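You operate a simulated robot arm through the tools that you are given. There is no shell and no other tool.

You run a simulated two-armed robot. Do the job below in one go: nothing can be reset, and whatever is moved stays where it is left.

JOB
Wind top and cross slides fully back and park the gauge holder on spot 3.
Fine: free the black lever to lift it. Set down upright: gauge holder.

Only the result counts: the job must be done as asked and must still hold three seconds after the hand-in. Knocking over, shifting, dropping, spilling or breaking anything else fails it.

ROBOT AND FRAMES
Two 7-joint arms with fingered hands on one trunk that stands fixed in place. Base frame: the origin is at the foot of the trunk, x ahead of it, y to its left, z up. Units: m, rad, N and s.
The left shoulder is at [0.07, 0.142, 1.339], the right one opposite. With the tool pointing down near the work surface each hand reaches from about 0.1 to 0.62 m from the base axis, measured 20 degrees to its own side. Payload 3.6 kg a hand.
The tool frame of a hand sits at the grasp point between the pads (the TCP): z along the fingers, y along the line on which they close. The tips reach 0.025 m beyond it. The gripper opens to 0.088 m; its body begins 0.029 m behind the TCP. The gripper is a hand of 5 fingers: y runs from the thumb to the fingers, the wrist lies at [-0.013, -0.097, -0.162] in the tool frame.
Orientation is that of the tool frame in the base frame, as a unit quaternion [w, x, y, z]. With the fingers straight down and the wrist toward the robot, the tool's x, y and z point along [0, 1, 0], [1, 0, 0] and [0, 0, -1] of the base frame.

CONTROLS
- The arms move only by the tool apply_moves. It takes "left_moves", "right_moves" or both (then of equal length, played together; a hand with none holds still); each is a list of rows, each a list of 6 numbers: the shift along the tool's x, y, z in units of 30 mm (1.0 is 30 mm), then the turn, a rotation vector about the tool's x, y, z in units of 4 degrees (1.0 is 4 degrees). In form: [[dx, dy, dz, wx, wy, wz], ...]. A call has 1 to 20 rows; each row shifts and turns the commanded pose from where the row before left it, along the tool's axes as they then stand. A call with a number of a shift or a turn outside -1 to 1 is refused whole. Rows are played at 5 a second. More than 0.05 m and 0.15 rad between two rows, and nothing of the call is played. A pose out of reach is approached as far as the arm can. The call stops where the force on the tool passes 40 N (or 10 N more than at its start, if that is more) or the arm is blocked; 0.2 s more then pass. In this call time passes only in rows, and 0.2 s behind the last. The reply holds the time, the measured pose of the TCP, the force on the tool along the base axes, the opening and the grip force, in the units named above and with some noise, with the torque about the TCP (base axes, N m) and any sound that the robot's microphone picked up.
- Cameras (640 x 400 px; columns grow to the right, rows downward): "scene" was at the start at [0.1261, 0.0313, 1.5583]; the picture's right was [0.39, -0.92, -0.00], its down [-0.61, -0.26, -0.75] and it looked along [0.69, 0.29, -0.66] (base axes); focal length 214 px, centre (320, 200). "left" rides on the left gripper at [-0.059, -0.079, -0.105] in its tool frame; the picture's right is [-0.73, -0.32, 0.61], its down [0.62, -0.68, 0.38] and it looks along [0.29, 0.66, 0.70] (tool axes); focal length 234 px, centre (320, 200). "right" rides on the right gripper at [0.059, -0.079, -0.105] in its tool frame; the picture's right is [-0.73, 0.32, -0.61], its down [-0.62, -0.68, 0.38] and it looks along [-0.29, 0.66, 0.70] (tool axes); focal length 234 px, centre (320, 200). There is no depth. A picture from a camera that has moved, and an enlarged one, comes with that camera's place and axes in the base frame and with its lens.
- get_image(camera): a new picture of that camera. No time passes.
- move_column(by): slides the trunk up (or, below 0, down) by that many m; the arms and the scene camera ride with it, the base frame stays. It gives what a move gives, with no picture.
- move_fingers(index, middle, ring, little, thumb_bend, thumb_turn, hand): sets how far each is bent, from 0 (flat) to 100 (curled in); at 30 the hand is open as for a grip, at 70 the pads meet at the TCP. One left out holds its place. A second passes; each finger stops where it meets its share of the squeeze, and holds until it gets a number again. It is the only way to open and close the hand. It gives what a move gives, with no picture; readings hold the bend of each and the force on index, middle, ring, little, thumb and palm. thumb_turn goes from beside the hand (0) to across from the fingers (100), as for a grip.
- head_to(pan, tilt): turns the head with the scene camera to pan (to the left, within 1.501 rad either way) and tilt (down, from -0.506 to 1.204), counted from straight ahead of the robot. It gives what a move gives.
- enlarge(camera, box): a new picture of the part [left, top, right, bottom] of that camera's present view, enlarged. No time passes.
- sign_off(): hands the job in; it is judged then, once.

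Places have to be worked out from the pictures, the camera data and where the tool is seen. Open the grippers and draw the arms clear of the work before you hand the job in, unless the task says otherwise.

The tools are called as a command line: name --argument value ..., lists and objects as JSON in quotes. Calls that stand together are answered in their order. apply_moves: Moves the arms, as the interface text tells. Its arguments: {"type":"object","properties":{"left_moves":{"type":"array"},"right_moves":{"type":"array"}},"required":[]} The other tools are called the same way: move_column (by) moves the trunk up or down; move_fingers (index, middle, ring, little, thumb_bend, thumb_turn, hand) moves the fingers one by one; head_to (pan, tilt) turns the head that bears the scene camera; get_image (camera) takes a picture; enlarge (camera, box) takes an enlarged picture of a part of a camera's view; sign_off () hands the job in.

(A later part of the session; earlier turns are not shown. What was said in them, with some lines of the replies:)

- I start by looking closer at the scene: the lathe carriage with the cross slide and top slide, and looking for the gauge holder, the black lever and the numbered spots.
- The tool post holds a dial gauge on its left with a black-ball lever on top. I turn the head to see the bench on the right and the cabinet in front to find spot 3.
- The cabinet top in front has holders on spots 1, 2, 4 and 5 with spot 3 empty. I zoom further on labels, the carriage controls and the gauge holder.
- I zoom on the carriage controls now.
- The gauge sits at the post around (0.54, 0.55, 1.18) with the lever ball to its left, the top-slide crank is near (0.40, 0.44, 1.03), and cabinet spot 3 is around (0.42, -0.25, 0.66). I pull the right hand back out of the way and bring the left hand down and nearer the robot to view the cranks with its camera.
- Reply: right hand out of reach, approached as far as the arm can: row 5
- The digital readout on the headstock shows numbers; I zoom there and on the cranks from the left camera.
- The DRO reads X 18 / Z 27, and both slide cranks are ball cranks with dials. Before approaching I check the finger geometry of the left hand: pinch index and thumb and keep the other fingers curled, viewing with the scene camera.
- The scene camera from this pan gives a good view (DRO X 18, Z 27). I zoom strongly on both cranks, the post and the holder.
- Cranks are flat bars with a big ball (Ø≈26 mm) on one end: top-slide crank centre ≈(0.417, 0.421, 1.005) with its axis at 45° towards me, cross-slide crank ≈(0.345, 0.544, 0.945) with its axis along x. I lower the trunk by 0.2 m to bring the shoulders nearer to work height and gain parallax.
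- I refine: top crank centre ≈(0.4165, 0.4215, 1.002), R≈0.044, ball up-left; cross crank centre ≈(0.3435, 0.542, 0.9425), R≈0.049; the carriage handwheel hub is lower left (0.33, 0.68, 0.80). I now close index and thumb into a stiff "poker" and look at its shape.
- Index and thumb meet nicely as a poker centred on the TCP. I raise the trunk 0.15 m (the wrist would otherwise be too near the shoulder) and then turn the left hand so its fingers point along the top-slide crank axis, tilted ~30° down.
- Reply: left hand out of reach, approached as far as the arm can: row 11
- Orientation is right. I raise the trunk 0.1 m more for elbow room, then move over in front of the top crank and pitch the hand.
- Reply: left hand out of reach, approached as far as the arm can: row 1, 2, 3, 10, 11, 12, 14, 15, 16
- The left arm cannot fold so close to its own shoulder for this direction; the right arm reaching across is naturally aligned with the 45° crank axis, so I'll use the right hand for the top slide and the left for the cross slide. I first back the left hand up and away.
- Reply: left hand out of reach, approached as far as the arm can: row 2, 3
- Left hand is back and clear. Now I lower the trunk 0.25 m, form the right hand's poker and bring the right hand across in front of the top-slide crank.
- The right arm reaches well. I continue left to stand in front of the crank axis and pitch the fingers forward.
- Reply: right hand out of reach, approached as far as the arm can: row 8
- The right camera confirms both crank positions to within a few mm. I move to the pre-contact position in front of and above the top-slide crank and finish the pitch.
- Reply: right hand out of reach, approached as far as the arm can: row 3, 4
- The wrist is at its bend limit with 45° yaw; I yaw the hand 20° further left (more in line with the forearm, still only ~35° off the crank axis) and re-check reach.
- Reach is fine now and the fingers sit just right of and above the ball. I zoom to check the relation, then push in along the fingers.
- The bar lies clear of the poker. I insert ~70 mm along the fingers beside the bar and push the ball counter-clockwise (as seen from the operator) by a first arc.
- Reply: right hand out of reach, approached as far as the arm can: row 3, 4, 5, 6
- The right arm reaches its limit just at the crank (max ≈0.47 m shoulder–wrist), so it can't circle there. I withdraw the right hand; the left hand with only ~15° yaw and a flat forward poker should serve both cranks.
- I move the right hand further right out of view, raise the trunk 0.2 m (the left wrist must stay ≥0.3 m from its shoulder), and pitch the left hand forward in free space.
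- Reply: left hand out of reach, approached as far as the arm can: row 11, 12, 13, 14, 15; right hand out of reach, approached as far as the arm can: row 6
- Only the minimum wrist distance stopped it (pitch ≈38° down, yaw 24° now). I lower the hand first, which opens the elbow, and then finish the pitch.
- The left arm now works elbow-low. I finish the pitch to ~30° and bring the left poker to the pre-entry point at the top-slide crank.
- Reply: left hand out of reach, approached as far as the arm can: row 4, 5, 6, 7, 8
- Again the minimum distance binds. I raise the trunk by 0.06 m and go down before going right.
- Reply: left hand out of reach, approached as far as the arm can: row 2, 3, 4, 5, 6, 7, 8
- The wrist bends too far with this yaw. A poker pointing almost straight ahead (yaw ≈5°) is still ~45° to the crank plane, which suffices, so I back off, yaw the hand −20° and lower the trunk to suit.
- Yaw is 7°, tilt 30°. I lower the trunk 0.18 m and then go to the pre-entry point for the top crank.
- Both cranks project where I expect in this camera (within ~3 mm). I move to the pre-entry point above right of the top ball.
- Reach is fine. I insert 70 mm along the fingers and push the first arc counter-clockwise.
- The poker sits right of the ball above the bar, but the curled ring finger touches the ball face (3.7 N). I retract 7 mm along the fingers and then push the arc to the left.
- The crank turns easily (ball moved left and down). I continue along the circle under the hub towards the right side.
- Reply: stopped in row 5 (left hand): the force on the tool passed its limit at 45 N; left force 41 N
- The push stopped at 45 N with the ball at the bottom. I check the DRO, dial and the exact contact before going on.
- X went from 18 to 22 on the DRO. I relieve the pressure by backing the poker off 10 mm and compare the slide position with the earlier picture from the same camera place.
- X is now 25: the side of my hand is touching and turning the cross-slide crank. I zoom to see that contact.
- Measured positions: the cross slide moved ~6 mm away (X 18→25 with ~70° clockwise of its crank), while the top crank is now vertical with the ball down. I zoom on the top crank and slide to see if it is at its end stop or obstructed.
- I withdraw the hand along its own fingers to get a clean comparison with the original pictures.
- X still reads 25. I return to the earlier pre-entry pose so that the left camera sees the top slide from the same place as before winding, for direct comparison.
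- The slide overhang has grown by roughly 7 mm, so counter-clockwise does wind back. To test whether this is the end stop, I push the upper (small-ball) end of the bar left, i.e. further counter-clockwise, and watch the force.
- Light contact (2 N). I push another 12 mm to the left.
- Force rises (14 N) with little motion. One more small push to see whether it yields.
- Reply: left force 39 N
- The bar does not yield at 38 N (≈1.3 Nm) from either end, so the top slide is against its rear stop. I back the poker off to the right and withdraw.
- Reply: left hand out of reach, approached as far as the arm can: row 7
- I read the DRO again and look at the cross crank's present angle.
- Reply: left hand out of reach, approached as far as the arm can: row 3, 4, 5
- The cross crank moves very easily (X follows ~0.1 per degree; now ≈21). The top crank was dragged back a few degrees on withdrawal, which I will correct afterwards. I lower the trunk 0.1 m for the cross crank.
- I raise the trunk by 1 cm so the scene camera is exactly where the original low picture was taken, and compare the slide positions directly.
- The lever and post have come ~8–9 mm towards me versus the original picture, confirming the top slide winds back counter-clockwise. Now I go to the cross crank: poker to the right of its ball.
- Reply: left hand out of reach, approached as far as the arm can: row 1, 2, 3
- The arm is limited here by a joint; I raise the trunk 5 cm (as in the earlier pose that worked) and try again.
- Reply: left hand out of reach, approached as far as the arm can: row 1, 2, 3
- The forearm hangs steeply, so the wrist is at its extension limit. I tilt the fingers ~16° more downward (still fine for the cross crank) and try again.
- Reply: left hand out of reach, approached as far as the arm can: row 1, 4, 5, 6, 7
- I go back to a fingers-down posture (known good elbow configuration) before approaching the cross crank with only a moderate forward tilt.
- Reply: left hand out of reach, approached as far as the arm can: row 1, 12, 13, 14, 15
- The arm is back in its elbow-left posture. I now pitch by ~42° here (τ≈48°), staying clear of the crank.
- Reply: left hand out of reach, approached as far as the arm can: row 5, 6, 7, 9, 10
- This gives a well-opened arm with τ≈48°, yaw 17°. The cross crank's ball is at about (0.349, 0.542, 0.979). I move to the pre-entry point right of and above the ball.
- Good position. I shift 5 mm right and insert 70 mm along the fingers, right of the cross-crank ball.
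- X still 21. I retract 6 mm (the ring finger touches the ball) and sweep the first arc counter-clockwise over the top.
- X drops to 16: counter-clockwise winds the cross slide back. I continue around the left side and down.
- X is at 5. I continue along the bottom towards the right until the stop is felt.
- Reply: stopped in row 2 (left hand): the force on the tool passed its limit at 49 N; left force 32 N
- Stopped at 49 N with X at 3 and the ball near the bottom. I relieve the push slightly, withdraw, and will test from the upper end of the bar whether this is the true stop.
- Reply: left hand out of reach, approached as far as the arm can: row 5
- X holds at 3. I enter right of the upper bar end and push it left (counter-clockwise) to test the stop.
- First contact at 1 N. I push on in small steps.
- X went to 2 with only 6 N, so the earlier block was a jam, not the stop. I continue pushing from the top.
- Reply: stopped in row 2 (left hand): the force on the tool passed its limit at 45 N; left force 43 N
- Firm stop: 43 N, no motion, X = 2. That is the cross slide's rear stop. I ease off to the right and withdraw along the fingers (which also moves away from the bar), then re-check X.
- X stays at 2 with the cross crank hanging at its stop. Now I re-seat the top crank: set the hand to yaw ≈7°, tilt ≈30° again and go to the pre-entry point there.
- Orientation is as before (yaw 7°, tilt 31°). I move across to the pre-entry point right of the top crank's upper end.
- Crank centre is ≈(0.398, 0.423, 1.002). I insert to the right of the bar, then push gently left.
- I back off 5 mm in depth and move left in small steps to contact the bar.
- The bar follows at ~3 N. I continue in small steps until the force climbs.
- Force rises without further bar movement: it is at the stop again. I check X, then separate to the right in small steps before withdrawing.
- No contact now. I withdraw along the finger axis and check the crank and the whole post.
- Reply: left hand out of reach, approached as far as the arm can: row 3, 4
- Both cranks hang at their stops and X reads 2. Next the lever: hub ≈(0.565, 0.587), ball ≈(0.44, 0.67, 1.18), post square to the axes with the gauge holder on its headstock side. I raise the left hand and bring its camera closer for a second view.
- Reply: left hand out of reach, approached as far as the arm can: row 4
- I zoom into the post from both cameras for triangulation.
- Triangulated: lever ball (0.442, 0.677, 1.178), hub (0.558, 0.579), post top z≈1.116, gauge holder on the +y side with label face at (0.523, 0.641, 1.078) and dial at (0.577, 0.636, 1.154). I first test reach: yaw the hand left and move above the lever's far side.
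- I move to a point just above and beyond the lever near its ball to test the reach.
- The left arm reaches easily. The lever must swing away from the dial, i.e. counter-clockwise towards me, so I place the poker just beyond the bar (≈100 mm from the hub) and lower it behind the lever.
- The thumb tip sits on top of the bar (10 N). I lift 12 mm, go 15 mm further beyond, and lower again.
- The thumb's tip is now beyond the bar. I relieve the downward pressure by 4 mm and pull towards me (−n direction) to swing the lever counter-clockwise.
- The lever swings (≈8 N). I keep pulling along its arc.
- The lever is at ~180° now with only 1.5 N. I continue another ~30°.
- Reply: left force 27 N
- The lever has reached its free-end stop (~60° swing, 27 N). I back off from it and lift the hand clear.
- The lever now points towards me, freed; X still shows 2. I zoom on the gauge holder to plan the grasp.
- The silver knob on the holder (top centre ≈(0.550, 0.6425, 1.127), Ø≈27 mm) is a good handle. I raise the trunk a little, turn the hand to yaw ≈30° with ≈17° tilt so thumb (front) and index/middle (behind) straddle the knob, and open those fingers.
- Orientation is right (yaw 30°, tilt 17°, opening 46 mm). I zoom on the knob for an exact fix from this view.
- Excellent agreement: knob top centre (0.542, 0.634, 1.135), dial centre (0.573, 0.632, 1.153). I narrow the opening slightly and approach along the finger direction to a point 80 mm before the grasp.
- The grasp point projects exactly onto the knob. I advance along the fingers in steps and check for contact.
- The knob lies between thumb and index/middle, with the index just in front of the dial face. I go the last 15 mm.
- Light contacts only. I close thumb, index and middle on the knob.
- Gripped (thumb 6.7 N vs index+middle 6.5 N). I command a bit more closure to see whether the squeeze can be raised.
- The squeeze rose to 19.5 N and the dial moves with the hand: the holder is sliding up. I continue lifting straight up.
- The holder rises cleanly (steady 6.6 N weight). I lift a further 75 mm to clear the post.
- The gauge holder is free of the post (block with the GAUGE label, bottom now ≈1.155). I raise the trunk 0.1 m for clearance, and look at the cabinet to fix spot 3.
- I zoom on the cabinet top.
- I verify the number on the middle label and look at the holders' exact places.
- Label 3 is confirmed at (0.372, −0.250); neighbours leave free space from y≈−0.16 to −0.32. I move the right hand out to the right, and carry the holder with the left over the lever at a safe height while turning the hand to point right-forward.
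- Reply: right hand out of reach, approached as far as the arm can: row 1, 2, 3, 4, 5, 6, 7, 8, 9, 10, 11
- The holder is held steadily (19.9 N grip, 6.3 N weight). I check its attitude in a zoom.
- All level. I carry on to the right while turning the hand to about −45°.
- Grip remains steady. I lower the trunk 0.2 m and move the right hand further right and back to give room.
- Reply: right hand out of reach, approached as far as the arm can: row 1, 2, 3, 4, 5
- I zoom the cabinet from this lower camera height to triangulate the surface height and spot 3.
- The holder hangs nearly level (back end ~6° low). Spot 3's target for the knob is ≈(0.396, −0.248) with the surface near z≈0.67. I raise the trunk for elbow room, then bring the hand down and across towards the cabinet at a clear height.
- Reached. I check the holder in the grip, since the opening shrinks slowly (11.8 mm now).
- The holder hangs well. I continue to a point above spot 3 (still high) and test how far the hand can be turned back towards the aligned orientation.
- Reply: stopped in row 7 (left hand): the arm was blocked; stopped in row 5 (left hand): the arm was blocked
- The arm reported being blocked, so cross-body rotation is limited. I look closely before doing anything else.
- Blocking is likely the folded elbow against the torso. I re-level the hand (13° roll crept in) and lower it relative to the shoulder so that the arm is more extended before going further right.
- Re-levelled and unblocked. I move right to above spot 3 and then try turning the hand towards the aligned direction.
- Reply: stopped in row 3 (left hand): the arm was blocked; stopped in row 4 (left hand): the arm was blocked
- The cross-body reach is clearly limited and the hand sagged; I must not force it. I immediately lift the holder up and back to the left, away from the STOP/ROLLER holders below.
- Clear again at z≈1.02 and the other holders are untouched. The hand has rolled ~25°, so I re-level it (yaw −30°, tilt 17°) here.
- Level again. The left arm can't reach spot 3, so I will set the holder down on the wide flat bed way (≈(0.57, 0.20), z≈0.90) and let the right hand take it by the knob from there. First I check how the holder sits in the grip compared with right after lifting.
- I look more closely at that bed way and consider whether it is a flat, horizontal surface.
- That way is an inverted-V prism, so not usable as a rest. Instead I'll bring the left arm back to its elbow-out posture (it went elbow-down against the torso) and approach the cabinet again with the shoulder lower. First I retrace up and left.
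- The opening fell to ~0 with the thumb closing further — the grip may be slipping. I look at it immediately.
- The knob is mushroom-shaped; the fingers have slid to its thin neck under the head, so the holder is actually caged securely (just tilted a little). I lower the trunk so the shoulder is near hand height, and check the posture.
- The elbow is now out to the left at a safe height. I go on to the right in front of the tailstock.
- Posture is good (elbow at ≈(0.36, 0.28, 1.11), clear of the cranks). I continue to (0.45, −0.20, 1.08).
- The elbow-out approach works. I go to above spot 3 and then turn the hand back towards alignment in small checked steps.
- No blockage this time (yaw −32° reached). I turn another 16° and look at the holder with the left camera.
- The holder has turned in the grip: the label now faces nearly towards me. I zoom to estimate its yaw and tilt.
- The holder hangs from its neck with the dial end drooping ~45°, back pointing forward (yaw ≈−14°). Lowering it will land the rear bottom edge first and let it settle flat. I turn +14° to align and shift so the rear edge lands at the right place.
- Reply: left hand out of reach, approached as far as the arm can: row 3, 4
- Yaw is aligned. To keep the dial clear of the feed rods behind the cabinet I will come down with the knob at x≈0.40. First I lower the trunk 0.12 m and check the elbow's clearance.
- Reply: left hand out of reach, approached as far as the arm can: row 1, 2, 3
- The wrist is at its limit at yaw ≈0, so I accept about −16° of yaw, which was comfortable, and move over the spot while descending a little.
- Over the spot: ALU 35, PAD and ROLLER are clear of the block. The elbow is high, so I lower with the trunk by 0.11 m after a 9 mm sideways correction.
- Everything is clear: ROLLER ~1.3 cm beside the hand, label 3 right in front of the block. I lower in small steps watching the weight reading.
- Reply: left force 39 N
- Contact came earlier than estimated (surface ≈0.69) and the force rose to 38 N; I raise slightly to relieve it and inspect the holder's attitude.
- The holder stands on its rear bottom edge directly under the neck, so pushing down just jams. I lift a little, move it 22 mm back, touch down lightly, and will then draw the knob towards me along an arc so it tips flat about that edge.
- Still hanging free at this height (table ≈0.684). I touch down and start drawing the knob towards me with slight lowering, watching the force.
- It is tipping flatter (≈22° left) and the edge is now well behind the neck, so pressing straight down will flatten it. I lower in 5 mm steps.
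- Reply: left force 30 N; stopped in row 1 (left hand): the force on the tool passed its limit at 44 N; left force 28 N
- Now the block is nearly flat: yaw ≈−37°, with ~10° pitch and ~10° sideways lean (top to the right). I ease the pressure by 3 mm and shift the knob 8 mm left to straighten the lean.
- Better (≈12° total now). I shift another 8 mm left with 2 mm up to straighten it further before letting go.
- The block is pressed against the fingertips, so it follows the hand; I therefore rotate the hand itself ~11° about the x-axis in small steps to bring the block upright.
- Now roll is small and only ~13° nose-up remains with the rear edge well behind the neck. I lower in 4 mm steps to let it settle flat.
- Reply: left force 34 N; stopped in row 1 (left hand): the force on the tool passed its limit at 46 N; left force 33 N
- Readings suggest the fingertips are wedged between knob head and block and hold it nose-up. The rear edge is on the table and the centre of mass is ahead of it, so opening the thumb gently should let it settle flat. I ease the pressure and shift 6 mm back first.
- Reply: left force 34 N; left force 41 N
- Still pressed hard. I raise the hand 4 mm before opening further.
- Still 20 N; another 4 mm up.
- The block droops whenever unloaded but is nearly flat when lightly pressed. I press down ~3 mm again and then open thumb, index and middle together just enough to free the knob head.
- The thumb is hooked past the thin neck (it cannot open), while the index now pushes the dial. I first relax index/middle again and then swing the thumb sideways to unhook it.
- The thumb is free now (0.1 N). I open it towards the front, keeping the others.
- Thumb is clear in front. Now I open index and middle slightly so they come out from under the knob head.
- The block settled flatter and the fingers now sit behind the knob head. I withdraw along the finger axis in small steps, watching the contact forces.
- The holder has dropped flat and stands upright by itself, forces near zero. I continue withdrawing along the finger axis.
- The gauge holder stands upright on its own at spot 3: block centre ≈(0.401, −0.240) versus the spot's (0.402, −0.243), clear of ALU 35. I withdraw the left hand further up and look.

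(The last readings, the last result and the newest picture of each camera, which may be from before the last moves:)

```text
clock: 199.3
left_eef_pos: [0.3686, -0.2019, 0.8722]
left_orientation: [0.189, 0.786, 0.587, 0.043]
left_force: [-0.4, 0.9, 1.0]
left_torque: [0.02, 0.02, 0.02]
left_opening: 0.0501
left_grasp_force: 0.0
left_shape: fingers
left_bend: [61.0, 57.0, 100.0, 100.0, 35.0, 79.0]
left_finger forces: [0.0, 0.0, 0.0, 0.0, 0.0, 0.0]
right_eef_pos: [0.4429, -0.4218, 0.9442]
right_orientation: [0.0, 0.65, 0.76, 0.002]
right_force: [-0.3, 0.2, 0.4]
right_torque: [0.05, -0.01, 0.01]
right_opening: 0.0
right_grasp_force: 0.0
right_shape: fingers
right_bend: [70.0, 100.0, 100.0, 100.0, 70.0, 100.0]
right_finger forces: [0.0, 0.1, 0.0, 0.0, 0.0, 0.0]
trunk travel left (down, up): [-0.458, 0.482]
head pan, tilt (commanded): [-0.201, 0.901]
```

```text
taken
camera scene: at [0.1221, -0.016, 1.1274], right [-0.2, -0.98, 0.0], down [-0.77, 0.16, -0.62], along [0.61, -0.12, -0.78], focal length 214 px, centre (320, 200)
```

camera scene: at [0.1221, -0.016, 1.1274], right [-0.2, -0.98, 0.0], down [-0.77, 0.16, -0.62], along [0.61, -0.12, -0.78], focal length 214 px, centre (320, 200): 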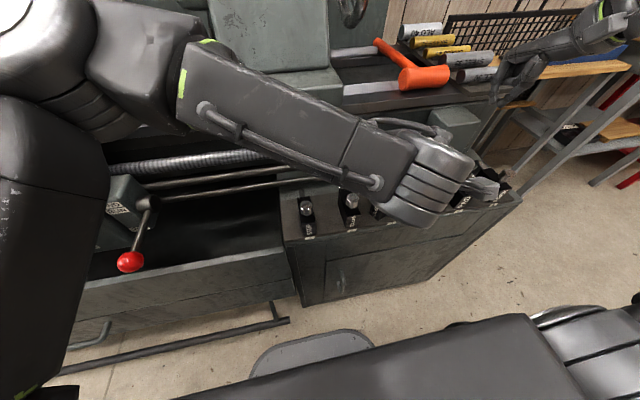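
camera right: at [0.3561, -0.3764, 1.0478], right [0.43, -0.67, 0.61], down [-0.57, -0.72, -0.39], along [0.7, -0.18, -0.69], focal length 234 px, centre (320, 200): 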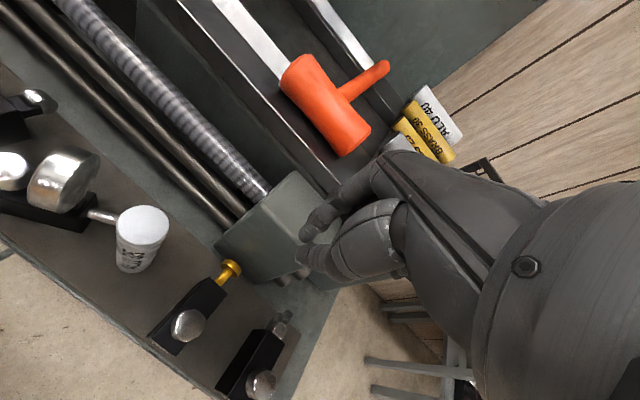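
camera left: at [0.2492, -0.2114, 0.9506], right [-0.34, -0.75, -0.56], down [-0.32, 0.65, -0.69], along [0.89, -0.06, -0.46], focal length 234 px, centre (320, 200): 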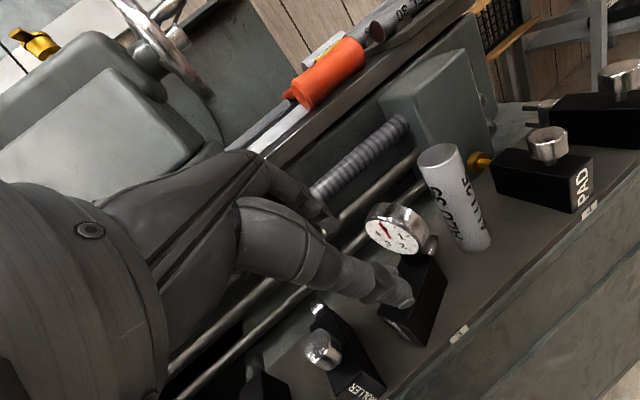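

The holder stands free between ROLLER and ALU 35. I raise the trunk and take the left arm back along the way it came.

move_column --by 0.247

head_to --pan -0.3 --tilt 0.9

get_image --camera "scene"

get_image --camera "left"

```text
clock: 201.8
left_eef_pos: [0.3708, -0.2009, 1.1194]
left_orientation: [0.189, 0.786, 0.587, 0.042]
left_force: [0.7, 0.4, 0.0]
left_torque: [0.02, 0.01, 0.0]
left_opening: 0.05
left_grasp_force: 0.1
left_shape: fingers
left_bend: [61.0, 57.0, 100.0, 100.0, 35.0, 79.0]
left_finger forces: [0.1, 0.1, 0.0, 0.0, 0.0, 0.0]
right_eef_pos: [0.444, -0.4215, 1.1915]
right_orientation: [0.0, 0.649, 0.761, 0.001]
right_force: [0.3, -0.2, 0.0]
right_torque: [0.05, 0.01, 0.02]
right_opening: 0.0
right_grasp_force: 0.1
right_shape: fingers
right_bend: [70.0, 100.0, 100.0, 100.0, 70.0, 100.0]
right_finger forces: [0.1, 0.0, 0.0, 0.1, 0.0, 0.0]
trunk travel left (down, up): [-0.705, 0.235]
head pan, tilt (commanded): [-0.201, 0.901]
```

```text
clock: 202.5
left_eef_pos: [0.3706, -0.2017, 1.1184]
left_orientation: [0.188, 0.786, 0.587, 0.042]
left_force: [-0.8, 0.3, 0.0]
left_torque: [0.02, 0.01, -0.03]
left_opening: 0.0496
left_grasp_force: 0.1
left_shape: fingers
left_bend: [61.0, 57.0, 100.0, 100.0, 35.0, 79.0]
left_finger forces: [0.0, 0.0, 0.0, 0.1, 0.0, 0.0]
right_eef_pos: [0.4439, -0.4209, 1.1912]
right_orientation: [0.0, 0.65, 0.76, 0.001]
right_force: [-0.2, 0.2, -0.6]
right_torque: [0.02, 0.0, -0.02]
right_opening: 0.0001
right_grasp_force: 0.1
right_shape: fingers
right_bend: [70.0, 100.0, 100.0, 100.0, 70.0, 100.0]
right_finger forces: [0.0, 0.1, 0.0, 0.1, 0.0, 0.0]
trunk travel left (down, up): [-0.705, 0.235]
head pan, tilt (commanded): [-0.3, 0.901]
```

```text
taken
camera scene: at [0.1208, -0.0235, 1.3743], right [-0.3, -0.96, 0.0], down [-0.75, 0.23, -0.62], along [0.59, -0.18, -0.78], focal length 214 px, centre (320, 200)
```

scene: 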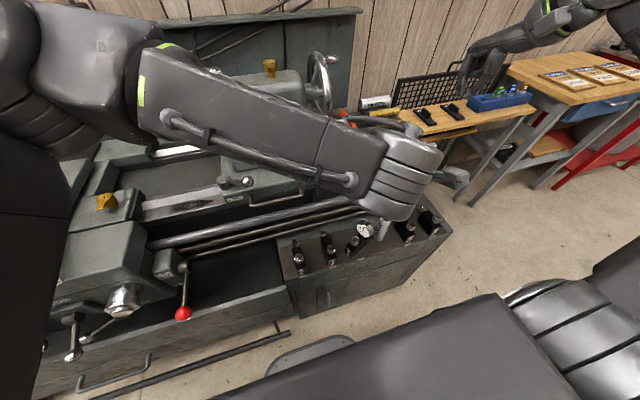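

```text
taken
camera left: at [0.25, -0.2117, 1.1972], right [-0.34, -0.75, -0.56], down [-0.32, 0.65, -0.69], along [0.89, -0.06, -0.46], focal length 234 px, centre (320, 200)
```

left: 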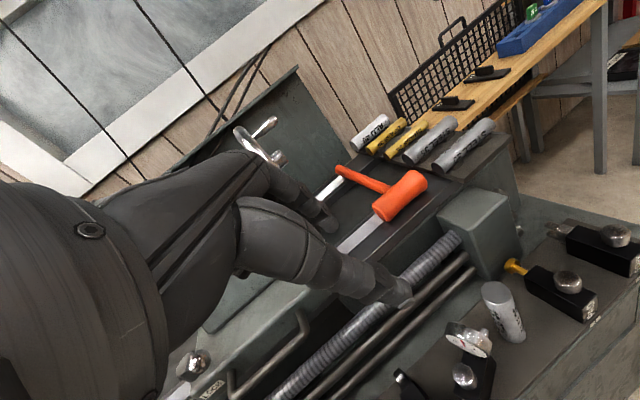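

I zoom onto the cabinet to verify the holder and its neighbours.

enlarge --camera "scene" --box '[280, 210, 400, 290]'

enlarge --camera "scene" --box '[335, 215, 385, 260]'

enlarge --camera "left" --box '[380, 230, 640, 400]'

```text
5.00 times, centred on (340, 250) of scene
camera zoom: at [0.1208, -0.0235, 1.3743], right [-0.3, -0.96, 0.0], down [-0.75, 0.23, -0.62], along [0.59, -0.18, -0.78], focal length 1072 px, centre (220, -50)
```

zoom: 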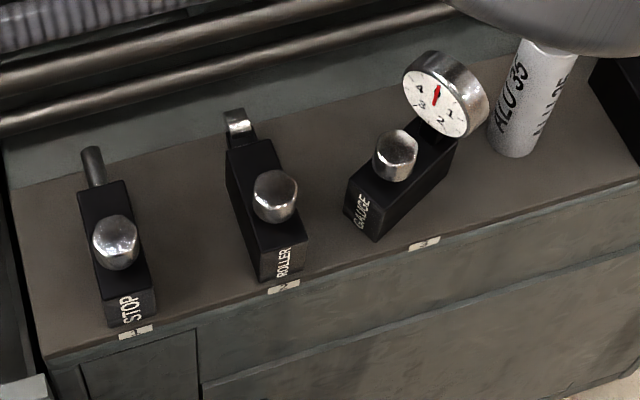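

```text
8.89 times, centred on (360, 238) of scene
camera zoom: at [0.1208, -0.0235, 1.3743], right [-0.3, -0.96, 0.0], down [-0.75, 0.23, -0.62], along [0.59, -0.18, -0.78], focal length 1906 px, centre (-36, -133)
```

zoom: 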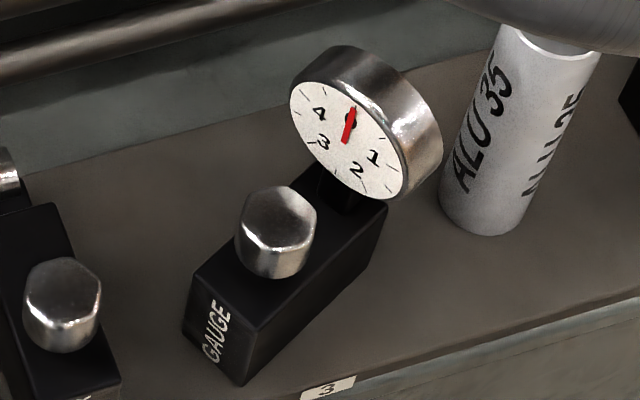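

```text
2.35 times, centred on (510, 315) of left
camera zoom: at [0.25, -0.2117, 1.1972], right [-0.34, -0.75, -0.56], down [-0.32, 0.65, -0.69], along [0.89, -0.06, -0.46], focal length 551 px, centre (-127, -71)
```

zoom: 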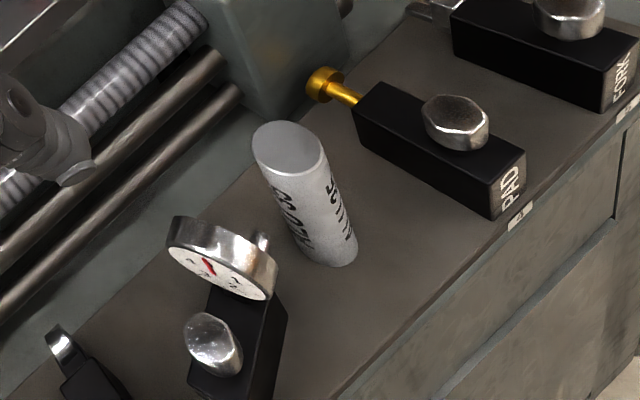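

The gauge holder is upright with its centre at ≈(0.402, −0.241), on spot 3 (target ≈(0.404, −0.245)), and STOP, ROLLER, PAD, FORK and ALU 35 are undisturbed. I take the left arm back to its own side along the earlier path.

apply_moves --left_moves '[[0.57, 0.5625, -0.066, 0, 0, 0], [0.57, 0.5625, -0.066, 0, 0, 0], [0.57, 0.5625, -0.066, 0, 0, 0], [0.57, 0.5625, -0.066, 0, 0, 0], [0.95, -0.206, -0.236, 0, 0, 0], [0.95, -0.206, -0.236, 0, 0, 0], [0.95, -0.206, -0.236, 0, 0, 0], [0.95, -0.206, -0.236, 0, 0, 0], [0.95, -0.206, -0.236, 0, 0, 0]]'

head_to --pan 0.2 --tilt 0.75

get_image --camera "scene"

```text
clock: 204.5
left_eef_pos: [0.4561, 0.0009, 1.1388]
left_orientation: [0.188, 0.786, 0.587, 0.043]
left_force: [-0.1, -0.3, 0.4]
left_torque: [-0.02, 0.01, -0.04]
left_opening: 0.0498
left_grasp_force: 0.1
left_shape: fingers
left_bend: [61.0, 57.0, 100.0, 100.0, 35.0, 79.0]
left_finger forces: [0.1, 0.0, 0.0, 0.0, 0.0, 0.0]
right_eef_pos: [0.4427, -0.4209, 1.1916]
right_orientation: [0.0, 0.65, 0.76, 0.001]
right_force: [0.7, 0.5, 0.2]
right_torque: [0.02, 0.02, -0.01]
right_opening: 0.0
right_grasp_force: 0.0
right_shape: fingers
right_bend: [70.0, 100.0, 100.0, 100.0, 70.0, 100.0]
right_finger forces: [0.0, 0.1, 0.1, 0.1, 0.0, 0.0]
trunk travel left (down, up): [-0.705, 0.235]
head pan, tilt (commanded): [-0.3, 0.901]
```

```text
clock: 205.4
left_eef_pos: [0.4571, -0.0002, 1.1392]
left_orientation: [0.188, 0.786, 0.587, 0.042]
left_force: [0.0, 0.7, 0.0]
left_torque: [0.01, 0.03, -0.03]
left_opening: 0.0497
left_grasp_force: 0.0
left_shape: fingers
left_bend: [61.0, 57.0, 100.0, 100.0, 35.0, 79.0]
left_finger forces: [0.0, 0.0, 0.0, 0.0, 0.0, 0.0]
right_eef_pos: [0.4432, -0.4209, 1.1904]
right_orientation: [0.0, 0.649, 0.761, 0.001]
right_force: [-0.9, 0.2, -0.2]
right_torque: [0.0, 0.01, -0.01]
right_opening: 0.0001
right_grasp_force: 0.0
right_shape: fingers
right_bend: [70.0, 100.0, 100.0, 100.0, 70.0, 100.0]
right_finger forces: [0.1, 0.1, 0.1, 0.0, 0.1, 0.0]
trunk travel left (down, up): [-0.705, 0.235]
head pan, tilt (commanded): [0.201, 0.75]
```

```text
taken
camera scene: at [0.1299, 0.0153, 1.3862], right [0.2, -0.98, 0.0], down [-0.67, -0.14, -0.73], along [0.72, 0.15, -0.68], focal length 214 px, centre (320, 200)
```

scene: 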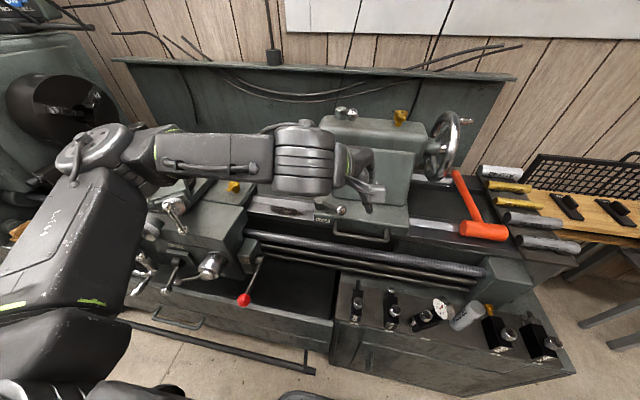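

The left arm is in front of the tailstock with the elbow clear of the lever. I raise the trunk 0.2 m and carry the hand over to the robot's left side, well above the lathe.

move_column --by 0.2

apply_moves --left_moves '[[0.95, -0.206, -0.236, 0, 0, 0], [0.95, -0.206, -0.236, 0, 0, 0], [0.95, -0.206, -0.236, 0, 0, 0], [0.95, -0.206, -0.236, 0, 0, 0], [0.95, -0.206, -0.236, 0, 0, 0], [0.95, -0.206, -0.236, 0, 0, 0], [0.95, -0.206, -0.236, 0, 0, 0], [0.9, -0.5, -0.4, 0, 0, 0], [0.9, -0.5, -0.4, 0, 0, 0], [0.9, -0.5, -0.4, 0, 0, 0], [0.9, -0.5, -0.4, 0, 0, 0]]'

get_image --camera "scene"

```text
clock: 207.6
left_eef_pos: [0.4578, -0.0004, 1.3391]
left_orientation: [0.188, 0.786, 0.587, 0.042]
left_force: [-0.1, 0.2, -0.3]
left_torque: [0.01, 0.01, -0.01]
left_opening: 0.0497
left_grasp_force: 0.0
left_shape: fingers
left_bend: [61.0, 57.0, 100.0, 100.0, 35.0, 79.0]
left_finger forces: [0.0, 0.0, 0.0, 0.0, 0.0, 0.0]
right_eef_pos: [0.4449, -0.4215, 1.3905]
right_orientation: [-0.001, 0.649, 0.761, 0.001]
right_force: [-0.9, -0.1, 0.1]
right_torque: [0.0, -0.01, 0.0]
right_opening: 0.0
right_grasp_force: 0.1
right_shape: fingers
right_bend: [70.0, 100.0, 100.0, 100.0, 70.0, 100.0]
right_finger forces: [0.0, 0.1, 0.0, 0.1, 0.1, 0.1]
trunk travel left (down, up): [-0.905, 0.035]
head pan, tilt (commanded): [0.201, 0.75]
```

```text
clock: 210.0
left_eef_pos: [0.4285, 0.3386, 1.3466]
left_orientation: [0.19, 0.786, 0.587, 0.043]
left_force: [-0.2, 0.0, 0.4]
left_torque: [0.01, 0.03, 0.0]
left_opening: 0.0501
left_grasp_force: 0.1
left_shape: fingers
left_bend: [61.0, 57.0, 100.0, 100.0, 35.0, 79.0]
left_finger forces: [0.1, 0.0, 0.0, 0.0, 0.0, 0.1]
right_eef_pos: [0.443, -0.4203, 1.3909]
right_orientation: [0.0, 0.65, 0.76, 0.001]
right_force: [-0.2, 0.2, -0.4]
right_torque: [0.0, -0.03, -0.02]
right_opening: 0.0003
right_grasp_force: 0.3
right_shape: fingers
right_bend: [70.0, 100.0, 100.0, 100.0, 70.0, 100.0]
right_finger forces: [0.1, 0.0, 0.1, 0.0, 0.0, 0.0]
trunk travel left (down, up): [-0.905, 0.035]
head pan, tilt (commanded): [0.201, 0.75]
```

```text
taken
camera scene: at [0.1287, 0.0158, 1.5863], right [0.2, -0.98, 0.0], down [-0.67, -0.14, -0.73], along [0.72, 0.15, -0.68], focal length 214 px, centre (320, 200)
```

scene: 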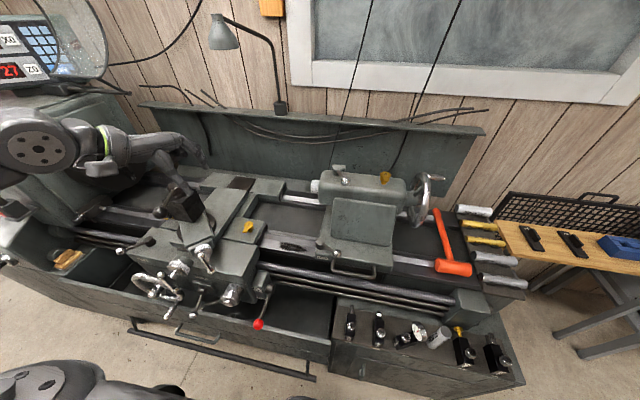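

I pull the left hand further back and verify the DRO and both cranks.

apply_moves --left_moves '[[0.42, -0.764, -0.355, 0, 0, 0], [0.42, -0.764, -0.355, 0, 0, 0], [0.42, -0.764, -0.355, 0, 0, 0], [0.42, -0.764, -0.355, 0, 0, 0]]'

head_to --pan 0.7 --tilt 0.65

get_image --camera "scene"

```text
clock: 211.0
left_eef_pos: [0.3485, 0.4169, 1.3463]
left_orientation: [0.189, 0.786, 0.587, 0.043]
left_force: [-0.5, -0.2, 0.5]
left_torque: [0.0, 0.0, -0.03]
left_opening: 0.0498
left_grasp_force: 0.0
left_shape: fingers
left_bend: [61.0, 57.0, 100.0, 100.0, 35.0, 79.0]
left_finger forces: [0.0, 0.0, 0.0, 0.0, 0.0, 0.0]
right_eef_pos: [0.4426, -0.4227, 1.3899]
right_orientation: [-0.001, 0.649, 0.76, 0.001]
right_force: [0.1, 0.5, 0.0]
right_torque: [0.01, 0.01, 0.03]
right_opening: 0.0
right_grasp_force: 0.1
right_shape: fingers
right_bend: [70.0, 100.0, 100.0, 100.0, 70.0, 100.0]
right_finger forces: [0.1, 0.0, 0.0, 0.0, 0.0, 0.1]
trunk travel left (down, up): [-0.905, 0.035]
head pan, tilt (commanded): [0.201, 0.75]
```

```text
clock: 211.9
left_eef_pos: [0.3503, 0.416, 1.3453]
left_orientation: [0.188, 0.786, 0.587, 0.043]
left_force: [0.1, 0.4, -0.6]
left_torque: [-0.05, -0.03, -0.03]
left_opening: 0.0501
left_grasp_force: 0.1
left_shape: fingers
left_bend: [61.0, 57.0, 100.0, 100.0, 35.0, 79.0]
left_finger forces: [0.1, 0.0, 0.1, 0.1, 0.1, 0.1]
right_eef_pos: [0.4444, -0.4208, 1.3915]
right_orientation: [0.0, 0.649, 0.76, 0.002]
right_force: [0.2, 0.2, -0.9]
right_torque: [0.03, 0.02, 0.02]
right_opening: 0.0
right_grasp_force: 0.1
right_shape: fingers
right_bend: [70.0, 100.0, 100.0, 100.0, 70.0, 100.0]
right_finger forces: [0.0, 0.0, 0.0, 0.0, 0.1, 0.0]
trunk travel left (down, up): [-0.905, 0.035]
head pan, tilt (commanded): [0.7, 0.649]
```

```text
taken
camera scene: at [0.1153, 0.0547, 1.5948], right [0.64, -0.77, 0.0], down [-0.46, -0.39, -0.8], along [0.61, 0.51, -0.6], focal length 214 px, centre (320, 200)
```

scene: 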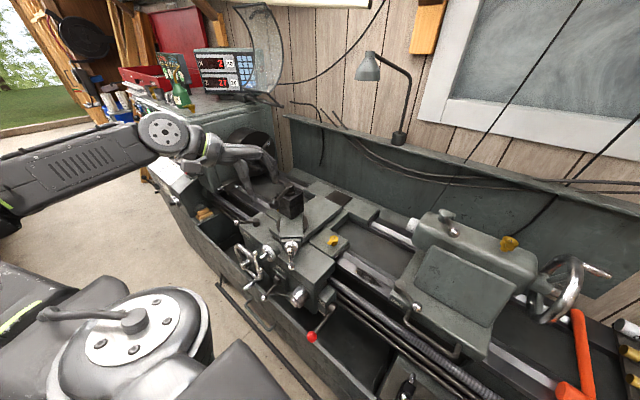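

enlarge --camera "scene" --box '[230, 180, 350, 310]'

enlarge --camera "scene" --box '[185, 40, 265, 100]'

enlarge --camera "scene" --box '[255, 225, 315, 285]'

```text
3.08 times, centred on (290, 245) of scene
camera zoom: at [0.1153, 0.0547, 1.5948], right [0.64, -0.77, 0.0], down [-0.46, -0.39, -0.8], along [0.61, 0.51, -0.6], focal length 660 px, centre (412, 62)
```

zoom: 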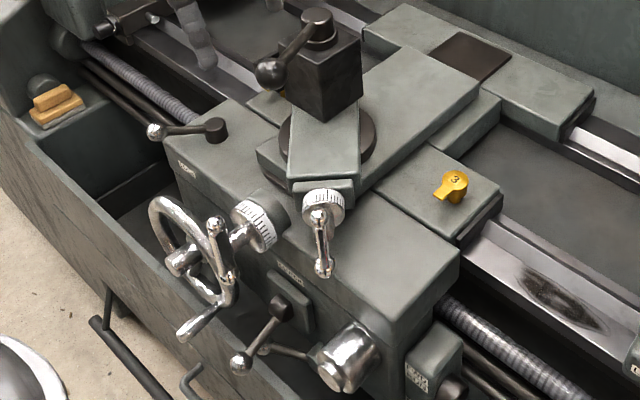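

```text
6.67 times, centred on (225, 70) of scene
camera zoom: at [0.1153, 0.0547, 1.5948], right [0.64, -0.77, 0.0], down [-0.46, -0.39, -0.8], along [0.61, 0.51, -0.6], focal length 1430 px, centre (953, 1067)
```

zoom: 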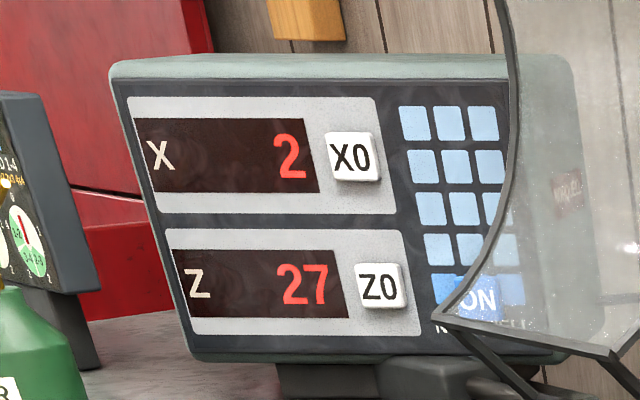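

```text
6.67 times, centred on (285, 255) of scene
camera zoom: at [0.1153, 0.0547, 1.5948], right [0.64, -0.77, 0.0], down [-0.46, -0.39, -0.8], along [0.61, 0.51, -0.6], focal length 1430 px, centre (553, -167)
```

zoom: 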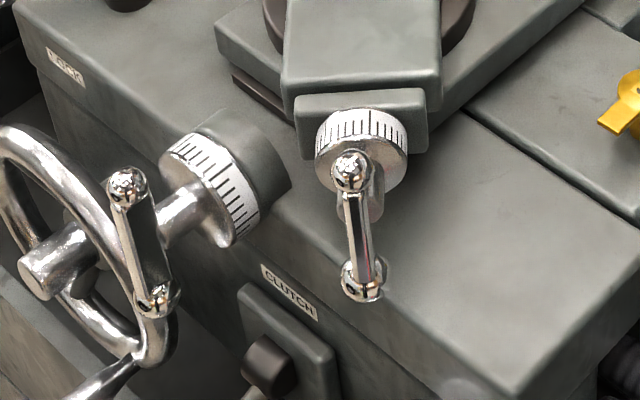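

Both crank bars project exactly as vertical with the big ball down and X reads 2, Z 27 — both slides sit at their rear stops. I open both hands and draw the arms back clear of the lathe.

move_fingers --hand "left" --index 30 --middle 30 --ring 30 --little 30 --thumb_bend 30 --thumb_turn 98

move_fingers --hand "right" --index 30 --middle 30 --ring 30 --little 30 --thumb_bend 30 --thumb_turn 98

apply_moves --left_moves '[[0.42, -0.5, -0.5, 0, 0, 0], [0.42, -0.5, -0.5, 0, 0, 0], [0.42, -0.4, -0.5, 0, 0, 0]]' --right_moves '[[0.3, -0.9, -0.1, 0, 0, 0], [0.3, -0.9, -0.1, 0, 0, 0], [0.3, -0.9, -0.1, 0, 0, 0]]'

head_to --pan -0.3 --tilt 0.9

get_image --camera "scene"

enlarge --camera "scene" --box '[280, 190, 440, 290]'

```text
clock: 212.9
left_eef_pos: [0.3494, 0.4166, 1.3454]
left_orientation: [0.19, 0.786, 0.586, 0.041]
left_force: [0.0, 0.2, 0.4]
left_torque: [0.02, 0.02, 0.03]
left_opening: 0.0847
left_grasp_force: 0.0
left_shape: fingers
left_bend: [30.0, 30.0, 30.0, 30.0, 30.0, 95.0]
left_finger forces: [0.0, 0.0, 0.0, 0.0, 0.1, 0.1]
right_eef_pos: [0.4435, -0.4217, 1.3915]
right_orientation: [0.0, 0.65, 0.76, 0.001]
right_force: [0.4, 0.0, -0.8]
right_torque: [-0.01, 0.03, -0.01]
right_opening: 0.0
right_grasp_force: 0.1
right_shape: fingers
right_bend: [70.0, 100.0, 100.0, 100.0, 70.0, 100.0]
right_finger forces: [0.0, 0.0, 0.0, 0.0, 0.0, 0.0]
trunk travel left (down, up): [-0.905, 0.035]
head pan, tilt (commanded): [0.7, 0.649]
```

```text
clock: 213.9
left_eef_pos: [0.3501, 0.4155, 1.3456]
left_orientation: [0.189, 0.786, 0.587, 0.042]
left_force: [-1.1, 0.7, 0.1]
left_torque: [-0.01, 0.0, -0.01]
left_opening: 0.0844
left_grasp_force: 0.1
left_shape: fingers
left_bend: [30.0, 30.0, 30.0, 30.0, 30.0, 95.0]
left_finger forces: [0.0, 0.0, 0.0, 0.1, 0.1, 0.1]
right_eef_pos: [0.4427, -0.4212, 1.3907]
right_orientation: [0.0, 0.65, 0.76, 0.001]
right_force: [0.5, 0.8, 0.2]
right_torque: [0.02, 0.02, -0.04]
right_opening: 0.0847
right_grasp_force: 0.0
right_shape: fingers
right_bend: [30.0, 30.0, 30.0, 30.0, 30.0, 96.0]
right_finger forces: [0.1, 0.1, 0.0, 0.1, 0.0, 0.0]
trunk travel left (down, up): [-0.905, 0.035]
head pan, tilt (commanded): [0.7, 0.649]
```

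```text
clock: 214.7
left_eef_pos: [0.3083, 0.4747, 1.3673]
left_orientation: [0.189, 0.786, 0.587, 0.043]
left_force: [0.5, -0.2, 0.8]
left_torque: [0.0, 0.0, 0.01]
left_opening: 0.0849
left_grasp_force: 0.1
left_shape: fingers
left_bend: [30.0, 30.0, 30.0, 30.0, 30.0, 95.0]
left_finger forces: [0.1, 0.0, 0.0, 0.1, 0.1, 0.1]
right_eef_pos: [0.4318, -0.3813, 1.3889]
right_orientation: [0.001, 0.65, 0.76, 0.001]
right_force: [-1.3, 0.2, -0.1]
right_torque: [-0.02, 0.01, -0.02]
right_opening: 0.0846
right_grasp_force: 0.2
right_shape: fingers
right_bend: [30.0, 30.0, 30.0, 30.0, 30.0, 96.0]
right_finger forces: [0.1, 0.1, 0.1, 0.1, 0.0, 0.1]
right hand out of reach, approached as far as the arm can: row 1, 2, 3
trunk travel left (down, up): [-0.905, 0.035]
head pan, tilt (commanded): [0.7, 0.649]
```

```text
clock: 216.0
left_eef_pos: [0.3087, 0.4735, 1.3675]
left_orientation: [0.189, 0.786, 0.587, 0.042]
left_force: [-0.3, 0.2, -0.2]
left_torque: [0.02, -0.02, 0.02]
left_opening: 0.0844
left_grasp_force: 0.0
left_shape: fingers
left_bend: [30.0, 30.0, 30.0, 30.0, 30.0, 95.0]
left_finger forces: [0.1, 0.1, 0.0, 0.1, 0.0, 0.0]
right_eef_pos: [0.4311, -0.3825, 1.3876]
right_orientation: [0.0, 0.649, 0.761, 0.001]
right_force: [1.0, 0.7, 0.8]
right_torque: [0.0, -0.01, 0.01]
right_opening: 0.0846
right_grasp_force: 0.1
right_shape: fingers
right_bend: [30.0, 30.0, 30.0, 30.0, 30.0, 96.0]
right_finger forces: [0.0, 0.0, 0.0, 0.1, 0.1, 0.0]
trunk travel left (down, up): [-0.905, 0.035]
head pan, tilt (commanded): [-0.3, 0.901]
```

```text
taken
camera scene: at [0.1207, -0.0231, 1.5744], right [-0.29, -0.96, 0.0], down [-0.75, 0.23, -0.62], along [0.59, -0.18, -0.78], focal length 214 px, centre (320, 200)
```

scene: 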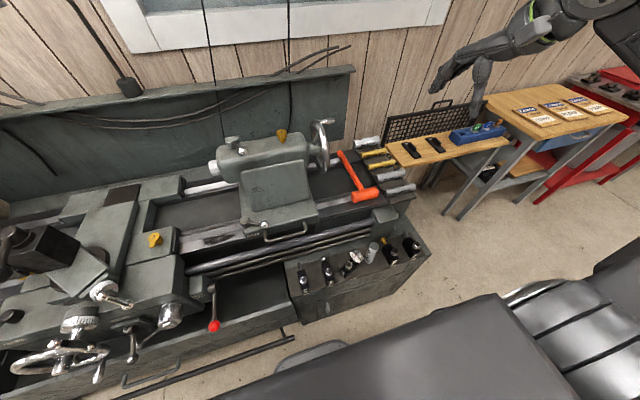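

```text
4.00 times, centred on (360, 240) of scene
camera zoom: at [0.1207, -0.0231, 1.5744], right [-0.29, -0.96, 0.0], down [-0.75, 0.23, -0.62], along [0.59, -0.18, -0.78], focal length 858 px, centre (160, 40)
```

zoom: 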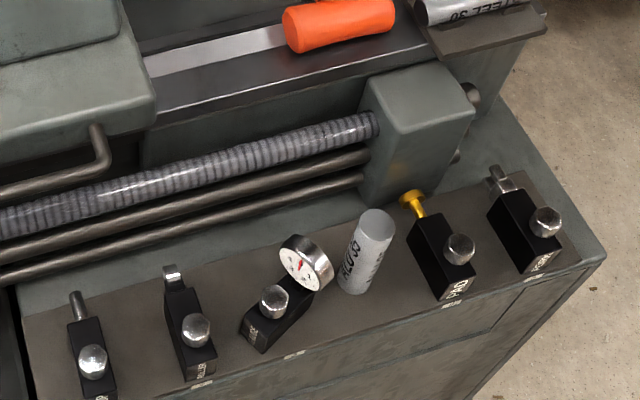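

Final check: the gauge holder stands upright on spot 3 between ROLLER and ALU 35 with everything else in place, both slides are at their rear stops, hands are open and well above the work. I hand the job in.

sign_off

```text
The job is handed in.
```

I wound both slides back to their stops, freed the black lever, and set the gauge holder upright on spot 3. I handed the job in and the tool only confirmed receipt, so I don't know how it was judged.

- **Slides:** I wound the top slide and cross slide counter-clockwise until the cranks would not turn further. Both crank bars hang vertical with the big ball down, and the readout shows X 2, Z 27. While I worked the top crank, my hand briefly turned the cross crank the wrong way (X reached 25). I then wound it fully back.
- **Lever:** It swung about 60° towards me to its free end stop and I left it there.
- **Gauge holder:** It stands by itself on spot 3, within about 5–12 mm of the centre, but it is turned roughly 60° from the direction the other holders face. I left it that way because re-gripping it risked knocking it over. The instruction only asked for upright.
- **Set-down:** The knob slipped in the grip on the way, so the holder hung tilted. It landed on its rear edge, dropped the last bit, and settled flat.
- **Surroundings:** In the last pictures STOP, ROLLER, PAD, FORK and ALU 35 are all upright and in place. Both hands are open and clear of the lathe.
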